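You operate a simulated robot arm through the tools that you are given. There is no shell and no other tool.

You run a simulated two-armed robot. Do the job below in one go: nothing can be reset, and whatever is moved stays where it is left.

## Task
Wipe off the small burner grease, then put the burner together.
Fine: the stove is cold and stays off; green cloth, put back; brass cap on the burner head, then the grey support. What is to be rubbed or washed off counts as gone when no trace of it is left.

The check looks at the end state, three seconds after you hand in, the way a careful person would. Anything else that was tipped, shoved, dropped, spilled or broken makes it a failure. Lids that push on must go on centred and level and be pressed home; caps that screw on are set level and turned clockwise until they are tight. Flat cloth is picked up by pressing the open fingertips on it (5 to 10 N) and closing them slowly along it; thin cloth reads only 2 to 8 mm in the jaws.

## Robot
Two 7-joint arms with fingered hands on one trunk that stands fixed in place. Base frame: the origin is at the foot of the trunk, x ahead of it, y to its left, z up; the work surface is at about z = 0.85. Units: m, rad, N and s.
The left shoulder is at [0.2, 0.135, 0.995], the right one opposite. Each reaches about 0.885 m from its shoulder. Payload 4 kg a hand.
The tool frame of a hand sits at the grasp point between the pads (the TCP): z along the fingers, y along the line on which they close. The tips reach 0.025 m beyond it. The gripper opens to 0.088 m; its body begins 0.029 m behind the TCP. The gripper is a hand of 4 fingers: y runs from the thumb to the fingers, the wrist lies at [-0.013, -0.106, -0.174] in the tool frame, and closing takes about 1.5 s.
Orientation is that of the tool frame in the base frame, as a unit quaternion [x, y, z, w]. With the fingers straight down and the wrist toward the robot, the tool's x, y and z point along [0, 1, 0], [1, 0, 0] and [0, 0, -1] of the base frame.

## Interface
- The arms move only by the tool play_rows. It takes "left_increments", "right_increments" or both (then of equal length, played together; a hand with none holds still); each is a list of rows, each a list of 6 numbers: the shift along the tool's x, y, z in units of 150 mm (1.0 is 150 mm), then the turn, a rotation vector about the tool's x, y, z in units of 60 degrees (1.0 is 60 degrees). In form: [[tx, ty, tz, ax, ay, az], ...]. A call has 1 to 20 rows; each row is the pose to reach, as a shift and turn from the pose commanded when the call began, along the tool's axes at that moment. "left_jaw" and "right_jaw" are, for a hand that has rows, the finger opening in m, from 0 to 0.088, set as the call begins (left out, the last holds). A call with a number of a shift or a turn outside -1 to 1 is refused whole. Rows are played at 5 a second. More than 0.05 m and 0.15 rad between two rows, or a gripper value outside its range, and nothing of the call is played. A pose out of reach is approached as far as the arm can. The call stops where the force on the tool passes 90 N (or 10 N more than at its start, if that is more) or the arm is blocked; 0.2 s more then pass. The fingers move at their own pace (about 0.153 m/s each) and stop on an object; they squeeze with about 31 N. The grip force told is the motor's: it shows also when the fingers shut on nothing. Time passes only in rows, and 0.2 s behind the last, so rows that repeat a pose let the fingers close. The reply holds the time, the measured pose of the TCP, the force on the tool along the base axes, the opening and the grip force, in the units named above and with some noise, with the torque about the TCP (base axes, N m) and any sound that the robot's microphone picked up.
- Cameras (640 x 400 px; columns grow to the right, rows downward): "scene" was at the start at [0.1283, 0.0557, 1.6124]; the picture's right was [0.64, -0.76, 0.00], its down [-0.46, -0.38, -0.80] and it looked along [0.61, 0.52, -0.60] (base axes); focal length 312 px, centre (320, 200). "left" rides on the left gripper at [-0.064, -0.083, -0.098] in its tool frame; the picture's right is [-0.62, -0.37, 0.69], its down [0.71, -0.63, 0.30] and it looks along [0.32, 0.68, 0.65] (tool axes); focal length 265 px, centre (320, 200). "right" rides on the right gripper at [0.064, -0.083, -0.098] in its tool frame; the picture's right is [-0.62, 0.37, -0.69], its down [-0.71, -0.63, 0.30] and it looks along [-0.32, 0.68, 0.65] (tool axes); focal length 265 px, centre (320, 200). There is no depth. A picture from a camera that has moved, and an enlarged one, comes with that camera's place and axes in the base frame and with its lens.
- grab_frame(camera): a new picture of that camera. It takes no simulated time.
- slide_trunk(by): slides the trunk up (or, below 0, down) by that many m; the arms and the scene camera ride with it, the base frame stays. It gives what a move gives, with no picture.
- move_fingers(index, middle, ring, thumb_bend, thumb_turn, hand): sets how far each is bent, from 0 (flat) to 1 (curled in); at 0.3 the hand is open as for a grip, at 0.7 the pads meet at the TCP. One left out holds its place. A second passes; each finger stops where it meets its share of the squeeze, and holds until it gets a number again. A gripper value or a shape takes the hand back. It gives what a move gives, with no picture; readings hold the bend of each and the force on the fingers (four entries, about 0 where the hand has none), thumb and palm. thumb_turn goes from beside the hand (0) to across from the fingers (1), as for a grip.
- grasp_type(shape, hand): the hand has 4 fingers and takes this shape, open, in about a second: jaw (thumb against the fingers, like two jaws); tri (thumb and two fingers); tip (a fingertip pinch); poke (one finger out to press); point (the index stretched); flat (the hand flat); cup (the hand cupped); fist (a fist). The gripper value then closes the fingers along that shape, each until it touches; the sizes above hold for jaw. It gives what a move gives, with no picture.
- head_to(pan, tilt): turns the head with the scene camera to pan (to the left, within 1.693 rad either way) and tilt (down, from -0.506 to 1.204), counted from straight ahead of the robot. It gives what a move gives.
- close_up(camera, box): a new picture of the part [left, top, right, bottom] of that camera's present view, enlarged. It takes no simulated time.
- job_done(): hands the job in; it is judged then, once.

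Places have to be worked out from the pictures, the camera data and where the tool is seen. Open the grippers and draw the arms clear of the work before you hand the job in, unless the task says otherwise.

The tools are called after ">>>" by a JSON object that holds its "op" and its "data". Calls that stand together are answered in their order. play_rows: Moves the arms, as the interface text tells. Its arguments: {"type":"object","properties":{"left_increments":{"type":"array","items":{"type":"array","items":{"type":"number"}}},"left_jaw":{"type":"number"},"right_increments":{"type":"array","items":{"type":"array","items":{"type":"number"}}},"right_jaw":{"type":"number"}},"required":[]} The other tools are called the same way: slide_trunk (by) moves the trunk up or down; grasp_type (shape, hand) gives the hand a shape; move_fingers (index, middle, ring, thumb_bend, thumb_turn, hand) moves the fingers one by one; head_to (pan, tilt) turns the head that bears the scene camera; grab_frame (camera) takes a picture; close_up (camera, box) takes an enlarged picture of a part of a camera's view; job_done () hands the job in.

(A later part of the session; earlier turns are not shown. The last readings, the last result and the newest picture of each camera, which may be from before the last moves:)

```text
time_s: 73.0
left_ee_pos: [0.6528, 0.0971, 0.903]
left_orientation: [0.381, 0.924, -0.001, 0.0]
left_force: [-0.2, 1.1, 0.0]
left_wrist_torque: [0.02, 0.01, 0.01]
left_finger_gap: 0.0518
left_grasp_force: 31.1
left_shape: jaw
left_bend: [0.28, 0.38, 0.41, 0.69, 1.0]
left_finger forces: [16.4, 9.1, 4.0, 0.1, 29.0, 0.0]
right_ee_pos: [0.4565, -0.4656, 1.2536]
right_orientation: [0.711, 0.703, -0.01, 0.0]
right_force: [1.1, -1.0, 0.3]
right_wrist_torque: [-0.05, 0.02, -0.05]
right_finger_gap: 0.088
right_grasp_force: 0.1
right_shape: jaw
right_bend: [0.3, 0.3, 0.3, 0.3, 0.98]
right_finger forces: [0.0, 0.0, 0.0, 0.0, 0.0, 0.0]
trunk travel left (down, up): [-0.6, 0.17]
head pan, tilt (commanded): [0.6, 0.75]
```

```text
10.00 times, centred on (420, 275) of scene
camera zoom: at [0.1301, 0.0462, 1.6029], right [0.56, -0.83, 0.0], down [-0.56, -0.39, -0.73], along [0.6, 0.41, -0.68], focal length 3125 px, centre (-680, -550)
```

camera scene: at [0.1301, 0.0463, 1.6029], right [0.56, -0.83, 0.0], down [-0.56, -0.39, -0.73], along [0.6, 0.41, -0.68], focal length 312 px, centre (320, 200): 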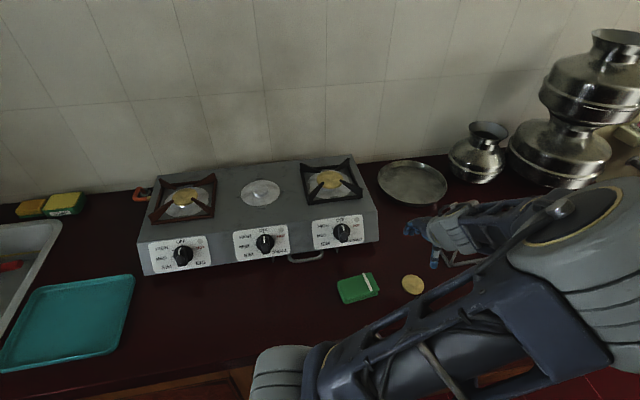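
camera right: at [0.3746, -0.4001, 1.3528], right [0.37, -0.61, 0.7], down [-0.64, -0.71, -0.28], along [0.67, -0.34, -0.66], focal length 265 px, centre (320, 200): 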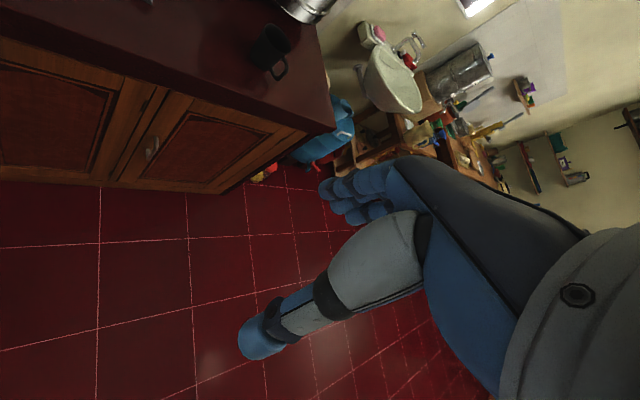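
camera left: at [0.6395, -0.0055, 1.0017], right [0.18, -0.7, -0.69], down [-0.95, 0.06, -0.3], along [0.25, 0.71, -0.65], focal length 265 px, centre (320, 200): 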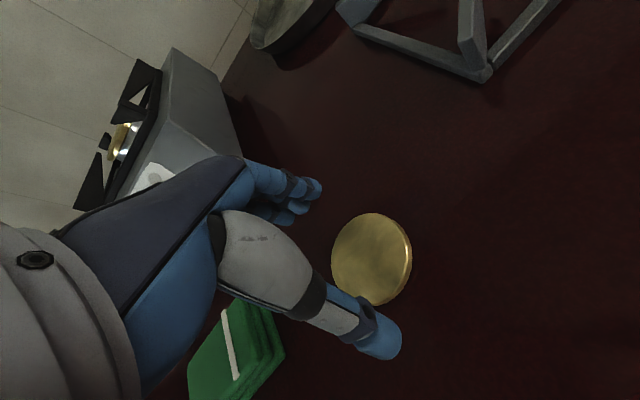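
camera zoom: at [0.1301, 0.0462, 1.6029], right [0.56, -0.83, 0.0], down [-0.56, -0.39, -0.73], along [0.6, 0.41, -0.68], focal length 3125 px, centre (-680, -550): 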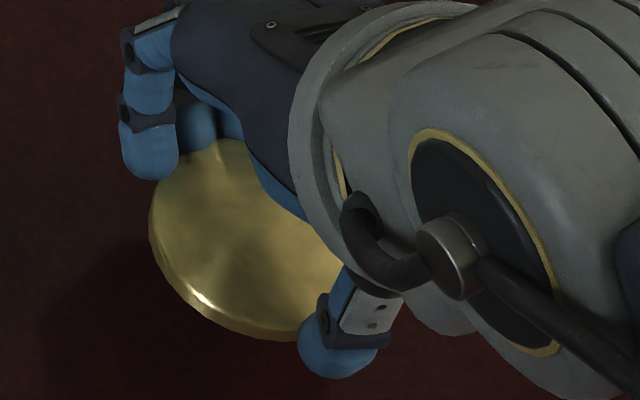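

The cap is firmly held; its centre sits a few mm from the tool axis toward the fingers, so I'll align it visually at the burner. I lift and retrace the safe path toward the stove.

>>> {"op": "play_rows", "data": {"left_increments": [[0, 0, -0.15, 0, 0, 0], [0, 0, -0.3, 0, 0, 0], [0, 0, -0.45, 0, 0, 0], [0, 0, -0.6, 0, 0, 0], [0, 0, -0.75, 0, 0, 0], [0, 0, -0.9, 0, 0, 0], [0, 0, -0.9, 0, 0, 0]]}}

>>> {"op": "play_rows", "data": {"left_increments": [[0.16, 0.012, 0, 0, 0, 0], [0.32, 0.025, 0, 0, 0, 0], [0.48, 0.037, 0, 0, 0, 0], [0.64, 0.05, 0, 0, 0, 0], [0.8, 0.062, 0, 0, 0, 0], [0.97, 0.075, 0, 0, 0, 0], [0.97, 0.075, 0, 0, 0, 0]]}}

>>> {"op": "play_rows", "data": {"left_increments": [[0.03, -0.01, -0.16, 0, 0, 0.015], [0.06, -0.02, -0.32, 0, 0, 0.03], [0.09, -0.03, -0.48, 0, 0, 0.045], [0.12, -0.045, -0.64, 0, 0, 0.06], [0.15, -0.055, -0.8, 0, 0, 0.085], [0.15, -0.055, -0.8, 0, 0, 0.085]]}}

>>> {"op": "grab_frame", "data": {"camera": "left"}}

```text
time_s: 74.6
left_ee_pos: [0.6527, 0.1019, 1.0386]
left_orientation: [0.381, 0.925, 0.0, 0.0]
left_force: [-0.5, -0.2, -0.2]
left_wrist_torque: [-0.03, 0.01, 0.0]
left_finger_gap: 0.0519
left_grasp_force: 31.1
left_shape: jaw
left_bend: [0.28, 0.38, 0.41, 0.69, 0.99]
left_finger forces: [16.3, 8.9, 3.9, 0.0, 29.0, 0.0]
right_ee_pos: [0.4573, -0.4665, 1.2554]
right_orientation: [0.711, 0.703, -0.01, 0.0]
right_force: [-0.8, 0.1, 0.0]
right_wrist_torque: [0.01, 0.02, 0.0]
right_finger_gap: 0.0877
right_grasp_force: 0.0
right_shape: jaw
right_bend: [0.3, 0.3, 0.3, 0.3, 0.98]
right_finger forces: [0.0, 0.0, 0.0, 0.0, 0.0, 0.1]
trunk travel left (down, up): [-0.6, 0.17]
head pan, tilt (commanded): [0.6, 0.75]
```

```text
time_s: 76.2
left_ee_pos: [0.5587, 0.2086, 1.0372]
left_orientation: [0.381, 0.925, 0.0, 0.0]
left_force: [0.4, -0.6, -1.0]
left_wrist_torque: [0.02, 0.01, 0.0]
left_finger_gap: 0.0517
left_grasp_force: 30.7
left_shape: jaw
left_bend: [0.28, 0.38, 0.41, 0.69, 0.99]
left_finger forces: [16.3, 8.9, 4.2, 0.1, 28.8, 0.0]
right_ee_pos: [0.4552, -0.4665, 1.2539]
right_orientation: [0.711, 0.703, -0.01, 0.0]
right_force: [-0.2, 0.8, 0.0]
right_wrist_torque: [-0.02, 0.0, -0.02]
right_finger_gap: 0.0877
right_grasp_force: 0.0
right_shape: jaw
right_bend: [0.3, 0.3, 0.3, 0.3, 0.98]
right_finger forces: [0.0, 0.1, 0.0, 0.1, 0.0, 0.1]
trunk travel left (down, up): [-0.6, 0.17]
head pan, tilt (commanded): [0.6, 0.75]
```

```text
time_s: 77.6
left_ee_pos: [0.5344, 0.2195, 1.1583]
left_orientation: [0.422, 0.907, 0.001, 0.0]
left_force: [-1.3, -0.1, -0.4]
left_wrist_torque: [0.0, 0.0, 0.0]
left_finger_gap: 0.0519
left_grasp_force: 30.6
left_shape: jaw
left_bend: [0.28, 0.38, 0.41, 0.69, 0.99]
left_finger forces: [16.4, 8.9, 4.1, 0.1, 29.0, 0.0]
right_ee_pos: [0.4563, -0.4666, 1.2557]
right_orientation: [0.711, 0.703, -0.011, 0.001]
right_force: [0.3, 0.6, -0.1]
right_wrist_torque: [0.0, 0.0, 0.01]
right_finger_gap: 0.0877
right_grasp_force: 0.0
right_shape: jaw
right_bend: [0.3, 0.3, 0.3, 0.3, 0.98]
right_finger forces: [0.1, 0.0, 0.0, 0.1, 0.1, 0.0]
trunk travel left (down, up): [-0.6, 0.17]
head pan, tilt (commanded): [0.6, 0.75]
```

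```text
taken
camera left: at [0.511, 0.1161, 1.2559], right [0.12, -0.71, -0.69], down [-0.94, 0.14, -0.31], along [0.31, 0.69, -0.65], focal length 265 px, centre (320, 200)
```

left: 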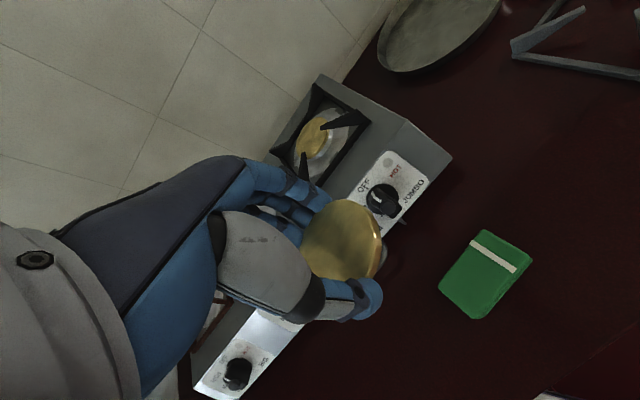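

The cap stays put in the hand. I continue over the high way-point and swing left to yaw 0 as before.

>>> {"op": "play_rows", "data": {"left_increments": [[0.16, 0.005, -0.16, 0, 0, 0], [0.33, 0.01, -0.32, 0, 0, 0], [0.5, 0.015, -0.48, 0, 0, 0], [0.67, 0.02, -0.64, 0, 0, 0], [0.84, 0.025, -0.8, 0, 0, 0], [1.0, 0.03, -0.95, 0, 0, 0], [1.0, 0.03, -0.95, 0, 0, 0]]}}

>>> {"op": "play_rows", "data": {"left_increments": [[0.12, 0.1, 0, 0, 0, 0.11], [0.25, 0.2, 0, 0, 0, 0.22], [0.38, 0.31, 0, 0, 0, 0.33], [0.51, 0.42, 0, 0, 0, 0.44], [0.64, 0.53, 0, 0, 0, 0.55], [0.775, 0.63, 0, 0, 0, 0.667], [0.775, 0.63, 0, 0, 0, 0.667]]}}

>>> {"op": "grab_frame", "data": {"camera": "left"}}

>>> {"op": "grab_frame", "data": {"camera": "scene"}}

```text
time_s: 79.2
left_ee_pos: [0.4423, 0.3377, 1.3024]
left_orientation: [0.422, 0.907, -0.001, 0.0]
left_force: [0.0, 0.0, 0.2]
left_wrist_torque: [0.01, -0.01, -0.01]
left_finger_gap: 0.0516
left_grasp_force: 30.9
left_shape: jaw
left_bend: [0.28, 0.38, 0.41, 0.69, 0.99]
left_finger forces: [16.5, 8.9, 4.2, 0.0, 28.8, 0.1]
right_ee_pos: [0.4553, -0.4663, 1.2555]
right_orientation: [0.711, 0.704, -0.009, 0.0]
right_force: [1.0, 0.7, 0.4]
right_wrist_torque: [-0.01, 0.01, -0.01]
right_finger_gap: 0.0876
right_grasp_force: 0.1
right_shape: jaw
right_bend: [0.3, 0.3, 0.3, 0.3, 0.98]
right_finger forces: [0.0, 0.1, 0.0, 0.1, 0.0, 0.0]
trunk travel left (down, up): [-0.6, 0.17]
head pan, tilt (commanded): [0.6, 0.75]
```

```text
time_s: 80.8
left_ee_pos: [0.4418, 0.4843, 1.2992]
left_orientation: [0.707, 0.707, 0.0, 0.002]
left_force: [0.7, -0.1, 0.0]
left_wrist_torque: [0.01, -0.02, -0.01]
left_finger_gap: 0.0517
left_grasp_force: 31.0
left_shape: jaw
left_bend: [0.28, 0.38, 0.41, 0.69, 0.99]
left_finger forces: [16.4, 9.0, 4.2, 0.0, 28.7, 0.0]
right_ee_pos: [0.4565, -0.4675, 1.2549]
right_orientation: [0.711, 0.704, -0.008, 0.0]
right_force: [0.0, -0.2, 0.4]
right_wrist_torque: [0.0, 0.02, -0.01]
right_finger_gap: 0.088
right_grasp_force: 0.0
right_shape: jaw
right_bend: [0.3, 0.3, 0.3, 0.3, 0.98]
right_finger forces: [0.0, 0.1, 0.0, 0.0, 0.0, 0.0]
trunk travel left (down, up): [-0.6, 0.17]
head pan, tilt (commanded): [0.6, 0.75]
```

```text
taken
camera left: at [0.3567, 0.4182, 1.3972], right [-0.37, -0.62, -0.69], down [-0.63, 0.71, -0.3], along [0.68, 0.32, -0.65], focal length 265 px, centre (320, 200)
```

left: 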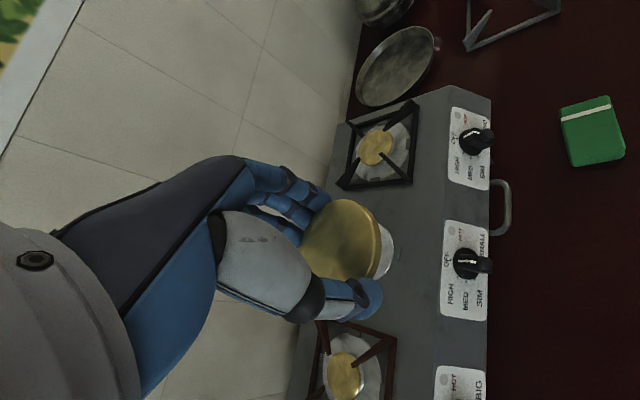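

```text
taken
camera scene: at [0.1301, 0.0462, 1.6029], right [0.56, -0.83, 0.0], down [-0.56, -0.39, -0.73], along [0.6, 0.41, -0.68], focal length 312 px, centre (320, 200)
```

scene: 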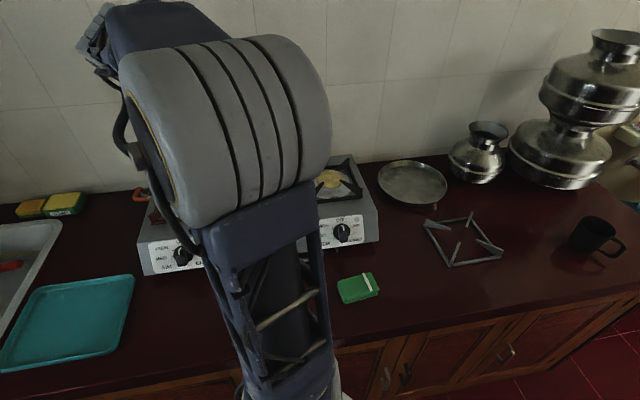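

Next I move over the small burner to about (0.61, 0.60, 1.09) in two steps.

>>> {"op": "play_rows", "data": {"left_increments": [[0.07, 0.1, 0.11, 0, 0, 0], [0.14, 0.2, 0.22, 0, 0, 0], [0.2, 0.3, 0.33, 0, 0, 0], [0.27, 0.4, 0.44, 0, 0, 0], [0.33, 0.5, 0.55, 0, 0, 0], [0.4, 0.6, 0.667, 0, 0, 0], [0.4, 0.6, 0.667, 0, 0, 0]]}}

>>> {"op": "play_rows", "data": {"left_increments": [[0.06, 0.09, 0.12, 0, 0, 0], [0.12, 0.18, 0.24, 0, 0, 0], [0.19, 0.27, 0.36, 0, 0, 0], [0.25, 0.36, 0.48, 0, 0, 0], [0.31, 0.45, 0.6, 0, 0, 0], [0.36, 0.53, 0.72, 0, 0, 0], [0.36, 0.53, 0.72, 0, 0, 0]]}}

>>> {"op": "grab_frame", "data": {"camera": "left"}}

>>> {"op": "grab_frame", "data": {"camera": "scene"}}

```text
time_s: 82.4
left_ee_pos: [0.5299, 0.5463, 1.2024]
left_orientation: [0.707, 0.708, 0.0, 0.0]
left_force: [0.3, 0.7, -0.7]
left_wrist_torque: [0.02, 0.0, 0.01]
left_finger_gap: 0.0519
left_grasp_force: 31.3
left_shape: jaw
left_bend: [0.28, 0.38, 0.41, 0.69, 0.99]
left_finger forces: [16.4, 9.0, 4.1, 0.0, 28.7, 0.1]
right_ee_pos: [0.4567, -0.4658, 1.2533]
right_orientation: [0.711, 0.703, -0.01, 0.0]
right_force: [-0.4, 0.5, -0.4]
right_wrist_torque: [0.01, -0.03, 0.02]
right_finger_gap: 0.0878
right_grasp_force: 0.0
right_shape: jaw
right_bend: [0.3, 0.3, 0.3, 0.3, 0.98]
right_finger forces: [0.0, 0.1, 0.0, 0.0, 0.0, 0.0]
trunk travel left (down, up): [-0.6, 0.17]
head pan, tilt (commanded): [0.6, 0.75]
```

```text
time_s: 84.0
left_ee_pos: [0.6109, 0.601, 1.0945]
left_orientation: [0.706, 0.709, 0.001, -0.001]
left_force: [0.0, 0.0, -1.3]
left_wrist_torque: [-0.03, 0.0, 0.02]
left_finger_gap: 0.0518
left_grasp_force: 31.3
left_shape: jaw
left_bend: [0.28, 0.38, 0.41, 0.69, 0.99]
left_finger forces: [16.4, 9.0, 4.2, 0.0, 28.6, 0.0]
right_ee_pos: [0.4571, -0.4666, 1.2552]
right_orientation: [0.711, 0.703, -0.011, 0.0]
right_force: [0.3, 0.1, 0.5]
right_wrist_torque: [0.04, -0.03, 0.03]
right_finger_gap: 0.0878
right_grasp_force: 0.1
right_shape: jaw
right_bend: [0.3, 0.3, 0.3, 0.3, 0.98]
right_finger forces: [0.0, 0.0, 0.1, 0.0, 0.0, 0.1]
trunk travel left (down, up): [-0.6, 0.17]
head pan, tilt (commanded): [0.6, 0.75]
```

```text
taken
camera left: at [0.5268, 0.5349, 1.192], right [-0.37, -0.62, -0.69], down [-0.63, 0.71, -0.3], along [0.68, 0.33, -0.65], focal length 265 px, centre (320, 200)
```

left: 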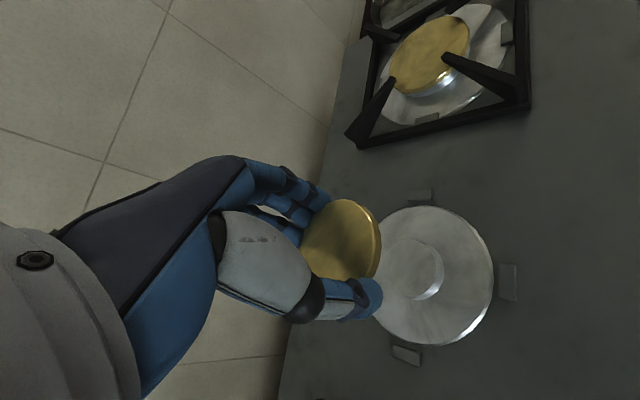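

```text
taken
camera scene: at [0.1301, 0.0463, 1.6029], right [0.56, -0.83, 0.0], down [-0.56, -0.39, -0.73], along [0.6, 0.41, -0.68], focal length 312 px, centre (320, 200)
```

scene: 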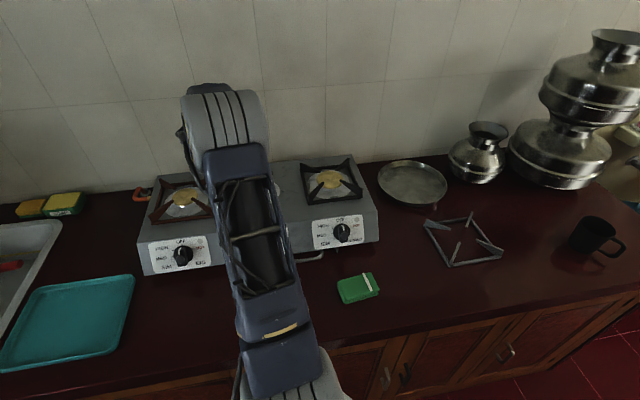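

The hand camera now shows the plate, head and lugs well. I zoom to measure the head and cap centres.

>>> {"op": "close_up", "data": {"camera": "left", "box": [290, 180, 530, 370]}}

>>> {"op": "close_up", "data": {"camera": "left", "box": [370, 215, 470, 325]}}

```text
2.11 times, centred on (410, 275) of left
camera zoom: at [0.5268, 0.5349, 1.192], right [-0.37, -0.62, -0.69], down [-0.63, 0.71, -0.3], along [0.68, 0.33, -0.65], focal length 559 px, centre (130, 42)
```

zoom: 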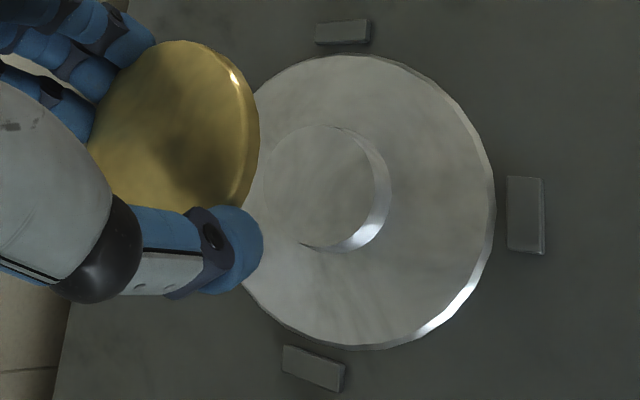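

```text
3.64 times, centred on (420, 270) of left
camera zoom: at [0.5268, 0.5349, 1.192], right [-0.37, -0.62, -0.69], down [-0.63, 0.71, -0.3], along [0.68, 0.33, -0.65], focal length 965 px, centre (-44, -54)
```

zoom: 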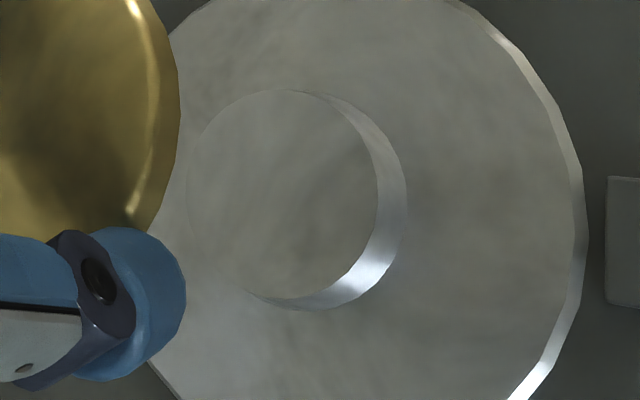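

Fitting the cap's rim gives its centre at (+4.0, +4.5) mm in the tool frame, radius 30.7 mm. The burner centre is at about (0.6155, 0.6005), with the head top near z ≈ 0.977. I correct sideways and lower to TCP z ≈ 1.03 (cap still ~27 mm above the head) to re-measure.

>>> {"op": "play_rows", "data": {"left_increments": [[-0.015, 0, 0.1, 0, 0, 0], [-0.03, 0, 0.2, 0, 0, 0], [-0.03, 0, 0.3, 0, 0, 0], [-0.03, 0, 0.4, 0, 0, 0], [-0.03, 0, 0.43, 0, 0, 0], [-0.03, 0, 0.43, 0, 0, 0]]}}

>>> {"op": "close_up", "data": {"camera": "left", "box": [290, 180, 530, 370]}}

>>> {"op": "grab_frame", "data": {"camera": "scene"}}

```text
time_s: 85.4
left_ee_pos: [0.6102, 0.5955, 1.0276]
left_orientation: [0.707, 0.707, 0.0, -0.001]
left_force: [-0.5, 0.6, -1.0]
left_wrist_torque: [0.0, 0.0, 0.03]
left_finger_gap: 0.0515
left_grasp_force: 30.7
left_shape: jaw
left_bend: [0.28, 0.38, 0.41, 0.69, 0.99]
left_finger forces: [16.3, 9.0, 4.1, 0.0, 28.7, 0.0]
right_ee_pos: [0.4559, -0.4662, 1.2547]
right_orientation: [0.711, 0.703, -0.01, 0.001]
right_force: [0.0, -0.7, -0.5]
right_wrist_torque: [-0.01, 0.01, -0.01]
right_finger_gap: 0.0879
right_grasp_force: 0.1
right_shape: jaw
right_bend: [0.3, 0.3, 0.3, 0.3, 0.98]
right_finger forces: [0.1, 0.0, 0.0, 0.1, 0.0, 0.0]
trunk travel left (down, up): [-0.6, 0.17]
head pan, tilt (commanded): [0.6, 0.75]
```

```text
2.11 times, centred on (410, 275) of left
camera zoom: at [0.5255, 0.5307, 1.1243], right [-0.37, -0.62, -0.69], down [-0.63, 0.71, -0.3], along [0.68, 0.33, -0.65], focal length 559 px, centre (130, 42)
```

zoom: 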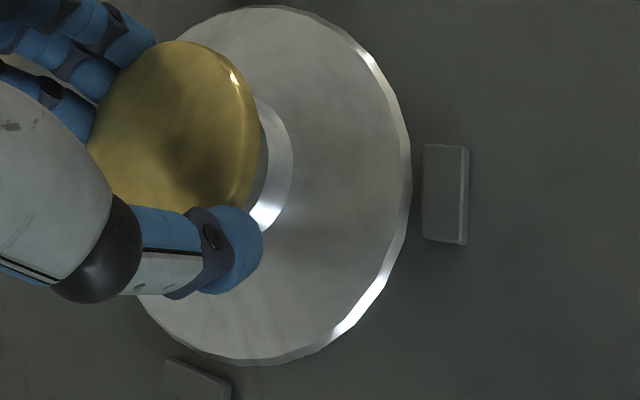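

```text
taken
camera scene: at [0.1301, 0.0463, 1.6029], right [0.56, -0.83, 0.0], down [-0.56, -0.39, -0.73], along [0.6, 0.41, -0.68], focal length 312 px, centre (320, 200)
```

scene: 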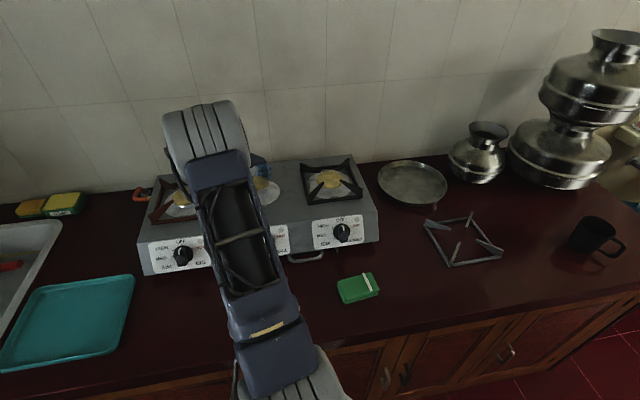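

The hand camera puts the burner centre at about (0.616, 0.601) and the cap at about (0.613, 0.599), so a correction of about (+2.8, +2.3) mm is needed. I check the scene view for a cross-reference too.

>>> {"op": "close_up", "data": {"camera": "scene", "box": [235, 150, 315, 220]}}

```text
5.71 times, centred on (275, 185) of scene
camera zoom: at [0.1301, 0.0463, 1.6029], right [0.56, -0.83, 0.0], down [-0.56, -0.39, -0.73], along [0.6, 0.41, -0.68], focal length 1786 px, centre (577, 286)
```

zoom: 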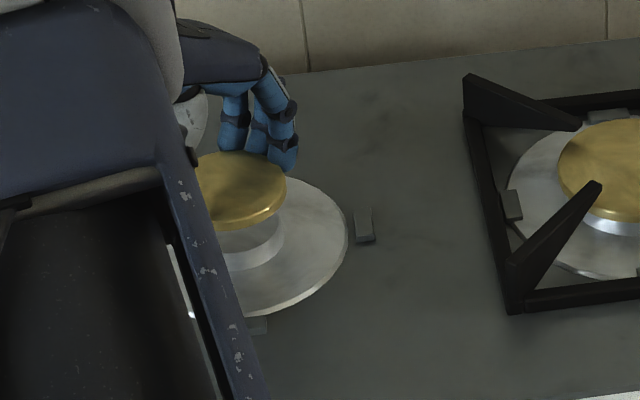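

The scene view confirms the same relative offset (its absolute bias cancels). I shift by (+3.0, +2.5) mm and lower to just above the head.

>>> {"op": "play_rows", "data": {"left_increments": [[0.008, 0.01, 0.02, 0, 0, 0], [0.017, 0.02, 0.05, 0, 0, 0], [0.017, 0.02, 0.08, 0, 0, 0], [0.017, 0.02, 0.1, 0, 0, 0], [0.017, 0.02, 0.1, 0, 0, 0]]}}

>>> {"op": "close_up", "data": {"camera": "left", "box": [290, 180, 530, 370]}}

>>> {"op": "close_up", "data": {"camera": "scene", "box": [235, 150, 315, 220]}}

```text
time_s: 86.6
left_ee_pos: [0.6129, 0.5991, 1.0121]
left_orientation: [0.706, 0.708, 0.0, 0.0]
left_force: [0.4, -0.7, -0.7]
left_wrist_torque: [0.02, 0.01, 0.0]
left_finger_gap: 0.0518
left_grasp_force: 31.1
left_shape: jaw
left_bend: [0.28, 0.38, 0.41, 0.69, 0.99]
left_finger forces: [16.3, 9.0, 4.1, 0.0, 28.6, 0.1]
right_ee_pos: [0.4562, -0.4667, 1.2555]
right_orientation: [0.711, 0.703, -0.009, -0.001]
right_force: [0.7, 0.4, 0.2]
right_wrist_torque: [0.01, 0.01, 0.01]
right_finger_gap: 0.0875
right_grasp_force: 0.1
right_shape: jaw
right_bend: [0.3, 0.3, 0.3, 0.3, 0.98]
right_finger forces: [0.0, 0.0, 0.0, 0.0, 0.0, 0.0]
trunk travel left (down, up): [-0.6, 0.17]
head pan, tilt (commanded): [0.6, 0.75]
```

```text
2.11 times, centred on (410, 275) of left
camera zoom: at [0.5286, 0.5335, 1.1102], right [-0.37, -0.62, -0.69], down [-0.63, 0.71, -0.3], along [0.68, 0.32, -0.65], focal length 559 px, centre (130, 42)
```

zoom: 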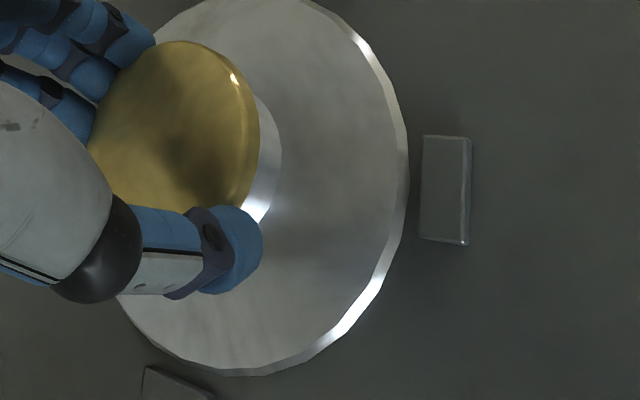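

```text
5.71 times, centred on (275, 185) of scene
camera zoom: at [0.1301, 0.0463, 1.6029], right [0.56, -0.83, 0.0], down [-0.56, -0.39, -0.73], along [0.6, 0.41, -0.68], focal length 1786 px, centre (577, 286)
```

zoom: 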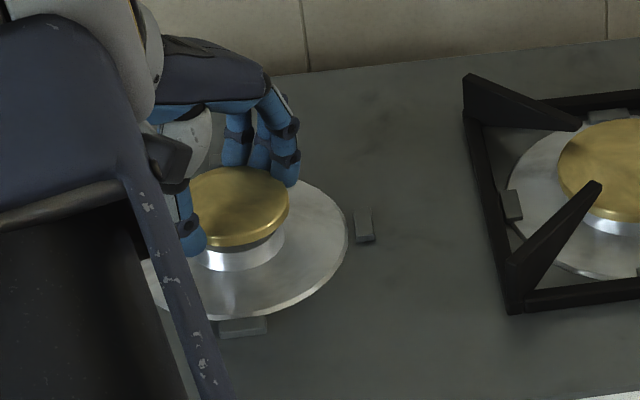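

The cap is now centred within about 1 mm by both views. I lower it in 1 mm rows toward the head (contact expected at TCP z ≈ 1.003).

>>> {"op": "play_rows", "data": {"left_increments": [[0, 0, 0.01, 0, 0, 0], [0, 0, 0.02, 0, 0, 0], [0, 0, 0.03, 0, 0, 0], [0, 0, 0.04, 0, 0, 0], [0, 0, 0.04, 0, 0, 0]]}}

```text
time_s: 87.8
left_ee_pos: [0.6132, 0.5998, 1.007]
left_orientation: [0.707, 0.707, 0.001, 0.0]
left_force: [-0.3, 0.4, -0.7]
left_wrist_torque: [0.01, 0.01, -0.02]
left_finger_gap: 0.0517
left_grasp_force: 30.8
left_shape: jaw
left_bend: [0.28, 0.38, 0.41, 0.69, 0.99]
left_finger forces: [16.2, 9.1, 4.2, 0.1, 28.7, 0.0]
right_ee_pos: [0.4568, -0.4663, 1.2555]
right_orientation: [0.711, 0.703, -0.01, 0.0]
right_force: [-0.1, 0.3, -0.8]
right_wrist_torque: [0.01, -0.01, -0.02]
right_finger_gap: 0.0876
right_grasp_force: 0.0
right_shape: jaw
right_bend: [0.3, 0.3, 0.3, 0.3, 0.98]
right_finger forces: [0.0, 0.0, 0.1, 0.0, 0.0, 0.1]
trunk travel left (down, up): [-0.6, 0.17]
head pan, tilt (commanded): [0.6, 0.75]
```

No contact at 1.007 yet; I continue.

>>> {"op": "play_rows", "data": {"left_increments": [[0, 0, 0.007, 0, 0, 0], [0, 0, 0.013, 0, 0, 0], [0, 0, 0.02, 0, 0, 0], [0, 0, 0.02, 0, 0, 0]]}}

>>> {"op": "play_rows", "data": {"left_increments": [[0, 0, 0.007, 0, 0, 0], [0, 0, 0.013, 0, 0, 0], [0, 0, 0.013, 0, 0, 0]]}}

>>> {"op": "close_up", "data": {"camera": "left", "box": [290, 180, 530, 370]}}

>>> {"op": "close_up", "data": {"camera": "scene", "box": [245, 165, 305, 215]}}

```text
time_s: 88.8
left_ee_pos: [0.6126, 0.5989, 1.0035]
left_orientation: [0.707, 0.707, 0.0, 0.0]
left_force: [-0.1, -0.8, -0.4]
left_wrist_torque: [0.01, 0.02, 0.03]
left_finger_gap: 0.0517
left_grasp_force: 31.2
left_shape: jaw
left_bend: [0.28, 0.38, 0.41, 0.69, 0.99]
left_finger forces: [16.3, 8.9, 4.3, 0.0, 28.8, 0.1]
right_ee_pos: [0.456, -0.4661, 1.2547]
right_orientation: [0.711, 0.704, -0.01, 0.0]
right_force: [0.2, 0.5, 0.6]
right_wrist_torque: [-0.03, 0.02, -0.02]
right_finger_gap: 0.0875
right_grasp_force: 0.1
right_shape: jaw
right_bend: [0.3, 0.3, 0.3, 0.3, 0.98]
right_finger forces: [0.0, 0.0, 0.0, 0.1, 0.0, 0.0]
trunk travel left (down, up): [-0.6, 0.17]
head pan, tilt (commanded): [0.6, 0.75]
```

```text
time_s: 89.6
left_ee_pos: [0.6127, 0.5994, 1.003]
left_orientation: [0.707, 0.708, 0.001, 0.0]
left_force: [0.1, 0.7, -0.9]
left_wrist_torque: [-0.01, 0.0, -0.01]
left_finger_gap: 0.0518
left_grasp_force: 31.6
left_shape: jaw
left_bend: [0.28, 0.38, 0.41, 0.69, 0.99]
left_finger forces: [16.4, 8.9, 4.2, 0.0, 28.8, 0.0]
right_ee_pos: [0.4564, -0.4674, 1.2545]
right_orientation: [0.711, 0.703, -0.01, -0.001]
right_force: [0.3, 0.9, 0.6]
right_wrist_torque: [0.0, 0.02, -0.01]
right_finger_gap: 0.0877
right_grasp_force: 0.1
right_shape: jaw
right_bend: [0.3, 0.3, 0.3, 0.3, 0.98]
right_finger forces: [0.0, 0.0, 0.0, 0.0, 0.1, 0.1]
trunk travel left (down, up): [-0.6, 0.17]
head pan, tilt (commanded): [0.6, 0.75]
```

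```text
2.11 times, centred on (410, 275) of left
camera zoom: at [0.5282, 0.5334, 1.1003], right [-0.37, -0.62, -0.69], down [-0.63, 0.71, -0.3], along [0.68, 0.32, -0.65], focal length 559 px, centre (130, 42)
```

zoom: 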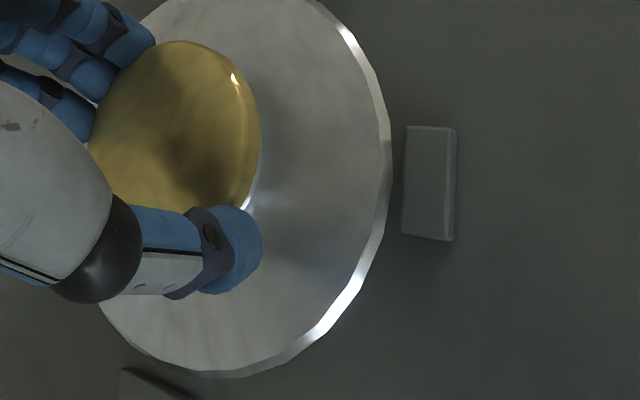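

```text
8.00 times, centred on (275, 190) of scene
camera zoom: at [0.1301, 0.0463, 1.6029], right [0.56, -0.83, 0.0], down [-0.56, -0.39, -0.73], along [0.6, 0.41, -0.68], focal length 2500 px, centre (680, 280)
```

zoom: 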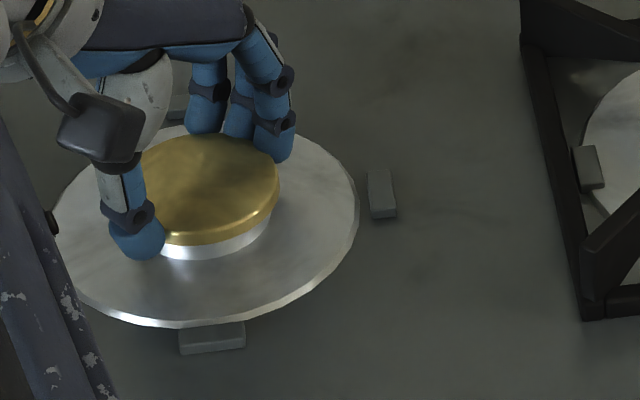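

The cap is hovering just over the head, nicely concentric with the plate. I continue down in small steps until contact.

>>> {"op": "play_rows", "data": {"left_increments": [[0, 0, 0.007, 0, 0, 0], [0, 0, 0.013, 0, 0, 0], [0, 0, 0.013, 0, 0, 0]]}}

>>> {"op": "play_rows", "data": {"left_increments": [[0, 0, 0.007, 0, 0, 0], [0, 0, 0.013, 0, 0, 0], [0, 0, 0.013, 0, 0, 0]]}}

```text
time_s: 90.4
left_ee_pos: [0.6133, 0.5988, 1.0012]
left_orientation: [0.706, 0.708, 0.003, 0.0]
left_force: [-0.3, -0.9, 7.3]
left_wrist_torque: [0.03, -0.06, -0.02]
left_finger_gap: 0.0516
left_grasp_force: 30.9
left_shape: jaw
left_bend: [0.28, 0.38, 0.41, 0.69, 0.99]
left_finger forces: [16.5, 9.0, 3.9, 0.0, 29.7, 0.0]
right_ee_pos: [0.456, -0.467, 1.2545]
right_orientation: [0.711, 0.703, -0.009, 0.0]
right_force: [0.0, -0.8, -0.2]
right_wrist_torque: [0.01, 0.0, 0.02]
right_finger_gap: 0.0879
right_grasp_force: 0.0
right_shape: jaw
right_bend: [0.3, 0.3, 0.3, 0.3, 0.98]
right_finger forces: [0.1, 0.0, 0.0, 0.0, 0.0, 0.0]
trunk travel left (down, up): [-0.6, 0.17]
head pan, tilt (commanded): [0.6, 0.75]
```

```text
time_s: 91.2
left_ee_pos: [0.6125, 0.5992, 0.9992]
left_orientation: [0.706, 0.708, 0.001, 0.0]
left_force: [-2.0, 1.0, 15.5]
left_wrist_torque: [0.05, -0.1, -0.01]
left_finger_gap: 0.0514
left_grasp_force: 31.0
left_shape: jaw
left_bend: [0.28, 0.38, 0.41, 0.69, 0.99]
left_finger forces: [16.5, 9.3, 4.2, 0.0, 30.8, 0.1]
right_ee_pos: [0.4557, -0.4666, 1.2538]
right_orientation: [0.711, 0.703, -0.01, 0.0]
right_force: [-1.2, -0.6, 0.9]
right_wrist_torque: [-0.02, 0.04, -0.03]
right_finger_gap: 0.0878
right_grasp_force: 0.0
right_shape: jaw
right_bend: [0.3, 0.3, 0.3, 0.3, 0.98]
right_finger forces: [0.0, 0.0, 0.1, 0.1, 0.0, 0.0]
trunk travel left (down, up): [-0.6, 0.17]
head pan, tilt (commanded): [0.6, 0.75]
```

The cap meets the head: 15.5 N with almost no torque, so the contact is even. I look at the seating before releasing.

>>> {"op": "close_up", "data": {"camera": "scene", "box": [245, 165, 305, 215]}}

>>> {"op": "close_up", "data": {"camera": "left", "box": [290, 180, 450, 300]}}

```text
8.00 times, centred on (275, 190) of scene
camera zoom: at [0.1297, 0.046, 1.6031], right [0.56, -0.83, 0.0], down [-0.56, -0.39, -0.73], along [0.6, 0.41, -0.68], focal length 2500 px, centre (680, 280)
```

zoom: 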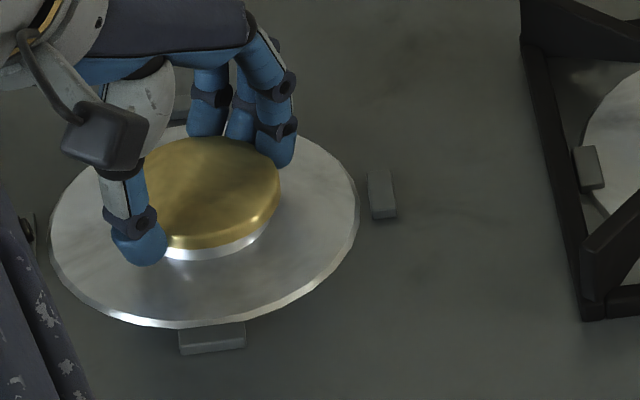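

```text
3.33 times, centred on (370, 240) of left
camera zoom: at [0.5285, 0.5329, 1.0973], right [-0.37, -0.62, -0.7], down [-0.63, 0.71, -0.3], along [0.68, 0.33, -0.65], focal length 885 px, centre (153, 67)
```

zoom: 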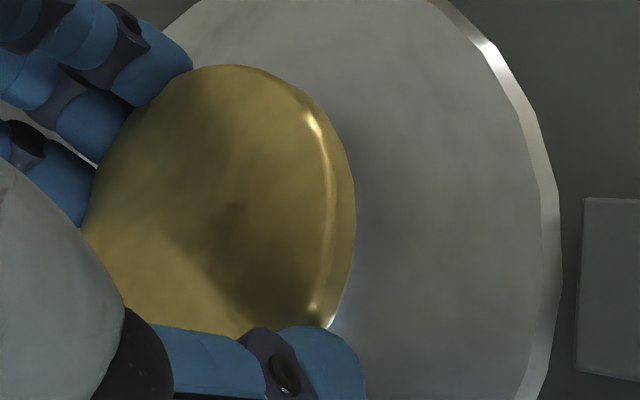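

The cap sits evenly on the head. I open the fingers in two stages to release it without nudging.

>>> {"op": "play_rows", "data": {"left_increments": [[0, 0, -0.007, 0, 0, 0], [0, 0, -0.007, 0, 0, 0], [0, 0, -0.007, 0, 0, 0], [0, 0, -0.007, 0, 0, 0]], "left_jaw": 0.062}}

>>> {"op": "play_rows", "data": {"left_increments": [[0, 0, 0, 0, 0, 0], [0, 0, 0, 0, 0, 0], [0, 0, 0, 0, 0, 0], [0, 0, 0, 0, 0, 0]], "left_jaw": 0.088}}

>>> {"op": "close_up", "data": {"camera": "scene", "box": [245, 165, 305, 215]}}

>>> {"op": "close_up", "data": {"camera": "left", "box": [270, 160, 510, 340]}}

```text
time_s: 92.2
left_ee_pos: [0.6127, 0.598, 0.9995]
left_orientation: [0.707, 0.707, 0.0, 0.0]
left_force: [0.1, -0.9, -0.9]
left_wrist_torque: [0.04, -0.01, -0.06]
left_finger_gap: 0.0617
left_grasp_force: 0.1
left_shape: jaw
left_bend: [0.27, 0.37, 0.34, 0.58, 0.99]
left_finger forces: [0.1, 0.0, 0.1, 0.0, 0.0, 0.0]
right_ee_pos: [0.4566, -0.467, 1.2541]
right_orientation: [0.711, 0.704, -0.01, 0.0]
right_force: [-0.1, -0.3, 0.1]
right_wrist_torque: [0.01, 0.01, 0.02]
right_finger_gap: 0.0879
right_grasp_force: 0.1
right_shape: jaw
right_bend: [0.3, 0.3, 0.3, 0.3, 0.98]
right_finger forces: [0.0, 0.0, 0.0, 0.1, 0.1, 0.0]
trunk travel left (down, up): [-0.6, 0.17]
head pan, tilt (commanded): [0.6, 0.75]
```

```text
time_s: 93.2
left_ee_pos: [0.6128, 0.5993, 1.0]
left_orientation: [0.706, 0.708, 0.0, 0.0]
left_force: [-0.4, -0.2, -0.4]
left_wrist_torque: [0.01, -0.03, 0.0]
left_finger_gap: 0.0883
left_grasp_force: 0.0
left_shape: jaw
left_bend: [0.3, 0.3, 0.3, 0.3, 0.98]
left_finger forces: [0.1, 0.0, 0.1, 0.0, 0.0, 0.0]
right_ee_pos: [0.4565, -0.4672, 1.2549]
right_orientation: [0.711, 0.703, -0.01, 0.0]
right_force: [-0.2, -0.8, 0.3]
right_wrist_torque: [0.02, 0.03, -0.01]
right_finger_gap: 0.0877
right_grasp_force: 0.1
right_shape: jaw
right_bend: [0.3, 0.3, 0.3, 0.3, 0.98]
right_finger forces: [0.1, 0.0, 0.0, 0.0, 0.0, 0.0]
trunk travel left (down, up): [-0.6, 0.17]
head pan, tilt (commanded): [0.6, 0.75]
```

```text
8.00 times, centred on (275, 190) of scene
camera zoom: at [0.1301, 0.0463, 1.6029], right [0.56, -0.83, 0.0], down [-0.56, -0.39, -0.73], along [0.6, 0.41, -0.68], focal length 2500 px, centre (680, 280)
```

zoom: 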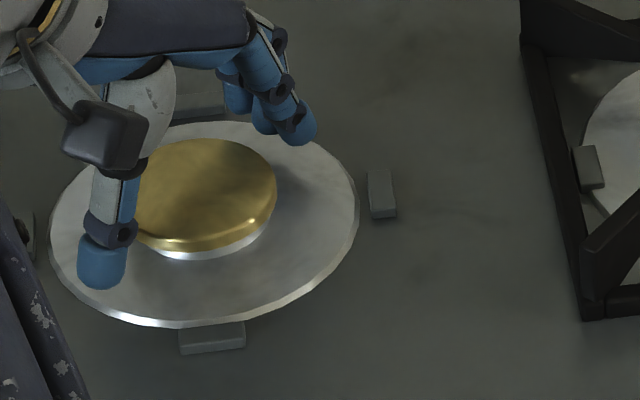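

```text
2.22 times, centred on (390, 250) of left
camera zoom: at [0.5286, 0.5329, 1.0974], right [-0.37, -0.62, -0.69], down [-0.63, 0.71, -0.3], along [0.68, 0.33, -0.65], focal length 590 px, centre (164, 89)
```

zoom: 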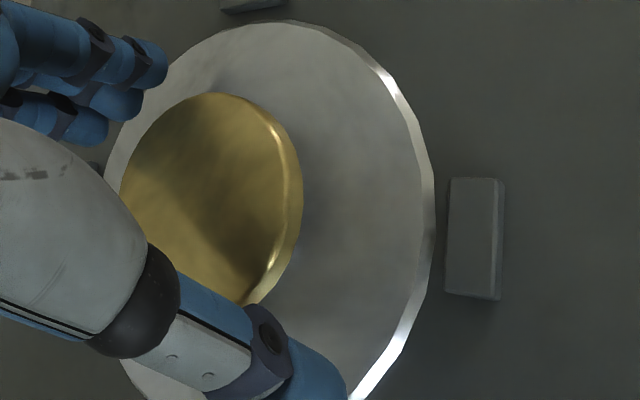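

The cap is released. I lift straight up to inspect its centring.

>>> {"op": "play_rows", "data": {"left_increments": [[0, 0, -0.05, 0, 0, 0], [0, 0, -0.12, 0, 0, 0], [0, 0, -0.22, 0, 0, 0], [0, 0, -0.4, 0, 0, 0], [0, 0, -0.6, 0, 0, 0], [0, 0, -0.75, 0, 0, 0], [0, 0, -0.75, 0, 0, 0]]}}

>>> {"op": "close_up", "data": {"camera": "scene", "box": [235, 165, 335, 235]}}

>>> {"op": "close_up", "data": {"camera": "left", "box": [330, 180, 530, 340]}}

```text
time_s: 94.8
left_ee_pos: [0.613, 0.598, 1.1124]
left_orientation: [0.707, 0.708, 0.0, 0.0]
left_force: [0.2, -0.7, -0.5]
left_wrist_torque: [0.01, 0.02, 0.02]
left_finger_gap: 0.088
left_grasp_force: 0.1
left_shape: jaw
left_bend: [0.3, 0.3, 0.3, 0.3, 0.98]
left_finger forces: [0.0, 0.1, 0.1, 0.1, 0.0, 0.0]
right_ee_pos: [0.4561, -0.4675, 1.2549]
right_orientation: [0.711, 0.703, -0.009, 0.0]
right_force: [-0.6, -0.1, 0.4]
right_wrist_torque: [-0.04, 0.01, 0.02]
right_finger_gap: 0.0877
right_grasp_force: 0.1
right_shape: jaw
right_bend: [0.3, 0.3, 0.3, 0.3, 0.98]
right_finger forces: [0.0, 0.0, 0.0, 0.1, 0.1, 0.0]
trunk travel left (down, up): [-0.6, 0.17]
head pan, tilt (commanded): [0.6, 0.75]
```

```text
5.71 times, centred on (285, 200) of scene
camera zoom: at [0.1301, 0.0464, 1.6029], right [0.56, -0.83, 0.0], down [-0.56, -0.39, -0.73], along [0.6, 0.41, -0.68], focal length 1786 px, centre (520, 200)
```

zoom: 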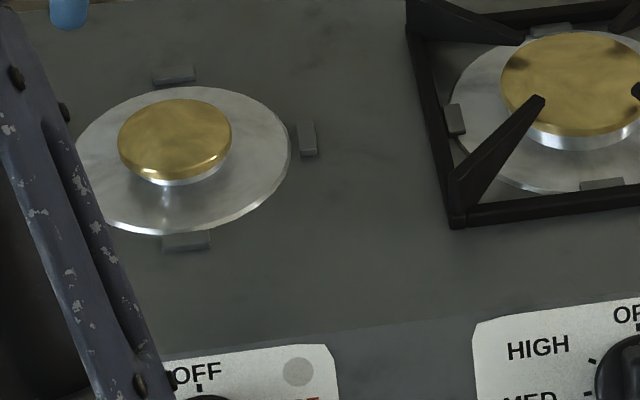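

```text
2.50 times, centred on (430, 260) of left
camera zoom: at [0.5284, 0.5329, 1.2104], right [-0.37, -0.62, -0.69], down [-0.63, 0.71, -0.3], along [0.68, 0.32, -0.65], focal length 664 px, centre (45, 50)
```

zoom: 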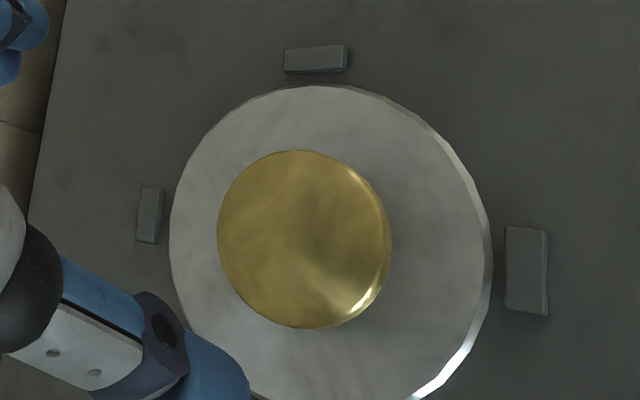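

The cap is on. To judge its centring more precisely I move the hand so that its camera looks almost straight down on the burner.

>>> {"op": "play_rows", "data": {"left_increments": [[0.08, 0.12, 0, 0, 0, 0], [0.16, 0.24, 0, 0, 0, 0], [0.24, 0.36, 0, 0, 0, 0], [0.32, 0.48, 0, 0, 0, 0], [0.32, 0.48, 0, 0, 0, 0]]}}

>>> {"op": "grab_frame", "data": {"camera": "left"}}

>>> {"op": "close_up", "data": {"camera": "left", "box": [450, 220, 640, 400]}}

>>> {"op": "close_up", "data": {"camera": "scene", "box": [235, 165, 315, 225]}}

```text
time_s: 96.0
left_ee_pos: [0.6865, 0.6472, 1.1119]
left_orientation: [0.707, 0.707, -0.001, 0.001]
left_force: [0.4, 0.0, 0.5]
left_wrist_torque: [0.0, 0.0, -0.03]
left_finger_gap: 0.0876
left_grasp_force: 0.0
left_shape: jaw
left_bend: [0.3, 0.3, 0.3, 0.3, 0.98]
left_finger forces: [0.1, 0.0, 0.0, 0.0, 0.0, 0.0]
right_ee_pos: [0.4571, -0.4672, 1.2547]
right_orientation: [0.711, 0.703, -0.01, 0.0]
right_force: [0.8, 0.6, 0.6]
right_wrist_torque: [-0.01, 0.01, 0.01]
right_finger_gap: 0.0876
right_grasp_force: 0.0
right_shape: jaw
right_bend: [0.3, 0.3, 0.3, 0.3, 0.98]
right_finger forces: [0.1, 0.1, 0.0, 0.1, 0.0, 0.0]
trunk travel left (down, up): [-0.6, 0.17]
head pan, tilt (commanded): [0.6, 0.75]
```

```text
taken
camera left: at [0.6015, 0.5819, 1.2097], right [-0.37, -0.62, -0.69], down [-0.63, 0.71, -0.3], along [0.68, 0.33, -0.65], focal length 265 px, centre (320, 200)
```

left: 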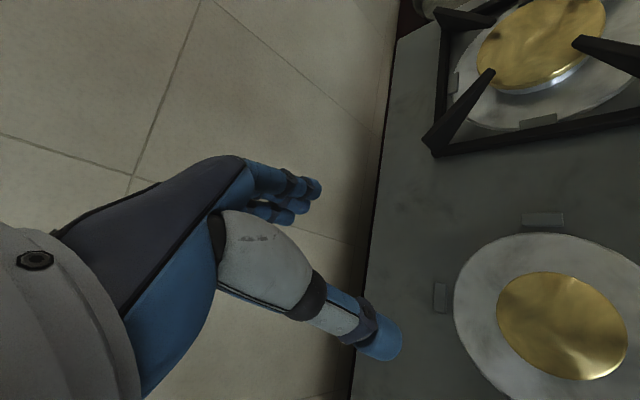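

```text
2.22 times, centred on (545, 310) of left
camera zoom: at [0.6015, 0.5819, 1.2097], right [-0.37, -0.62, -0.69], down [-0.63, 0.71, -0.3], along [0.68, 0.33, -0.65], focal length 590 px, centre (-180, -44)
```

zoom: 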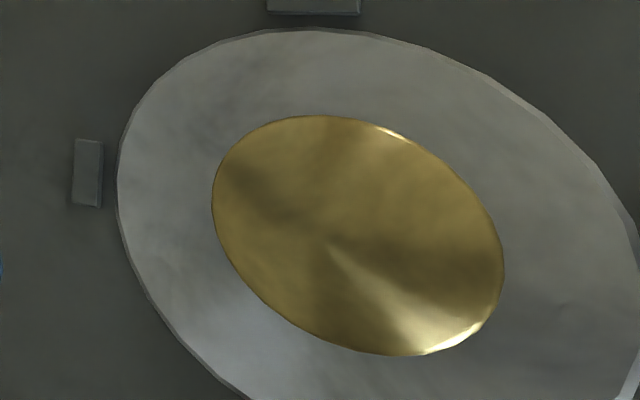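

```text
6.67 times, centred on (275, 195) of scene
camera zoom: at [0.13, 0.0463, 1.6029], right [0.56, -0.83, 0.0], down [-0.56, -0.39, -0.73], along [0.6, 0.41, -0.68], focal length 2083 px, centre (620, 233)
```

zoom: 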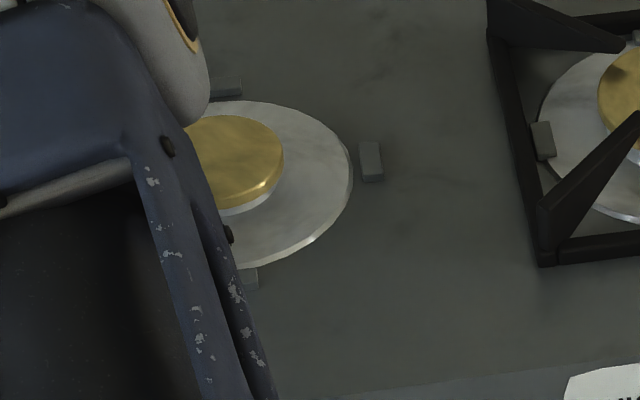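

The near-vertical view suggests the cap may sit a few mm toward the front. I take finer close-ups of the rims on opposite sides to measure the offset properly.

>>> {"op": "close_up", "data": {"camera": "left", "box": [430, 260, 530, 330]}}

>>> {"op": "close_up", "data": {"camera": "left", "box": [580, 290, 680, 360]}}

>>> {"op": "close_up", "data": {"camera": "left", "box": [490, 210, 590, 290]}}

>>> {"op": "close_up", "data": {"camera": "left", "box": [540, 340, 640, 400]}}

```text
5.71 times, centred on (480, 295) of left
camera zoom: at [0.6015, 0.5819, 1.2097], right [-0.37, -0.62, -0.69], down [-0.63, 0.71, -0.3], along [0.68, 0.33, -0.65], focal length 1517 px, centre (-594, -343)
```

zoom: 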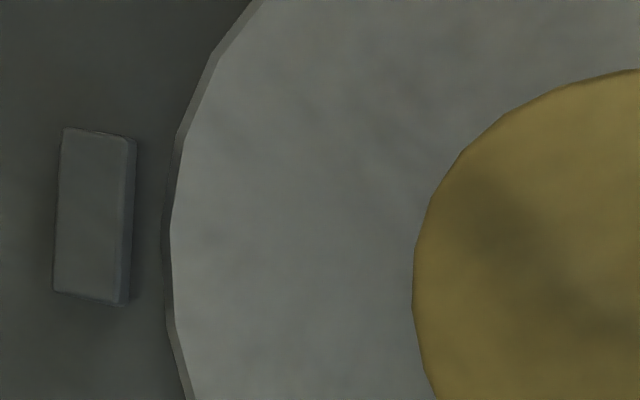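

```text
refused: 680 is not a number from 0 to 640
```

```text
5.00 times, centred on (540, 250) of left
camera zoom: at [0.6015, 0.5819, 1.2097], right [-0.37, -0.62, -0.69], down [-0.63, 0.71, -0.3], along [0.68, 0.33, -0.65], focal length 1327 px, centre (-780, -50)
```

zoom: 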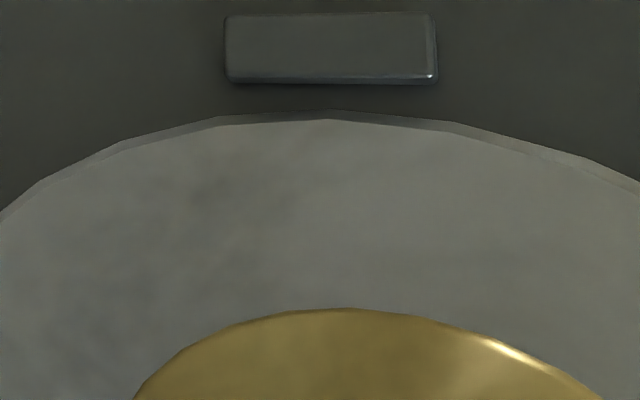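

```text
6.40 times, centred on (590, 370) of left
camera zoom: at [0.6015, 0.5819, 1.2097], right [-0.37, -0.62, -0.69], down [-0.63, 0.71, -0.3], along [0.68, 0.33, -0.65], focal length 1699 px, centre (-1408, -888)
```

zoom: 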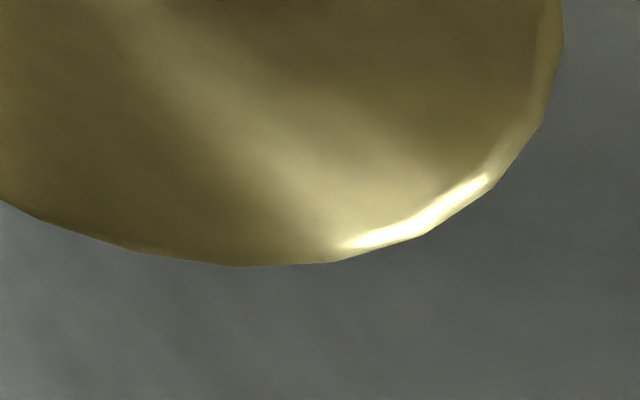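

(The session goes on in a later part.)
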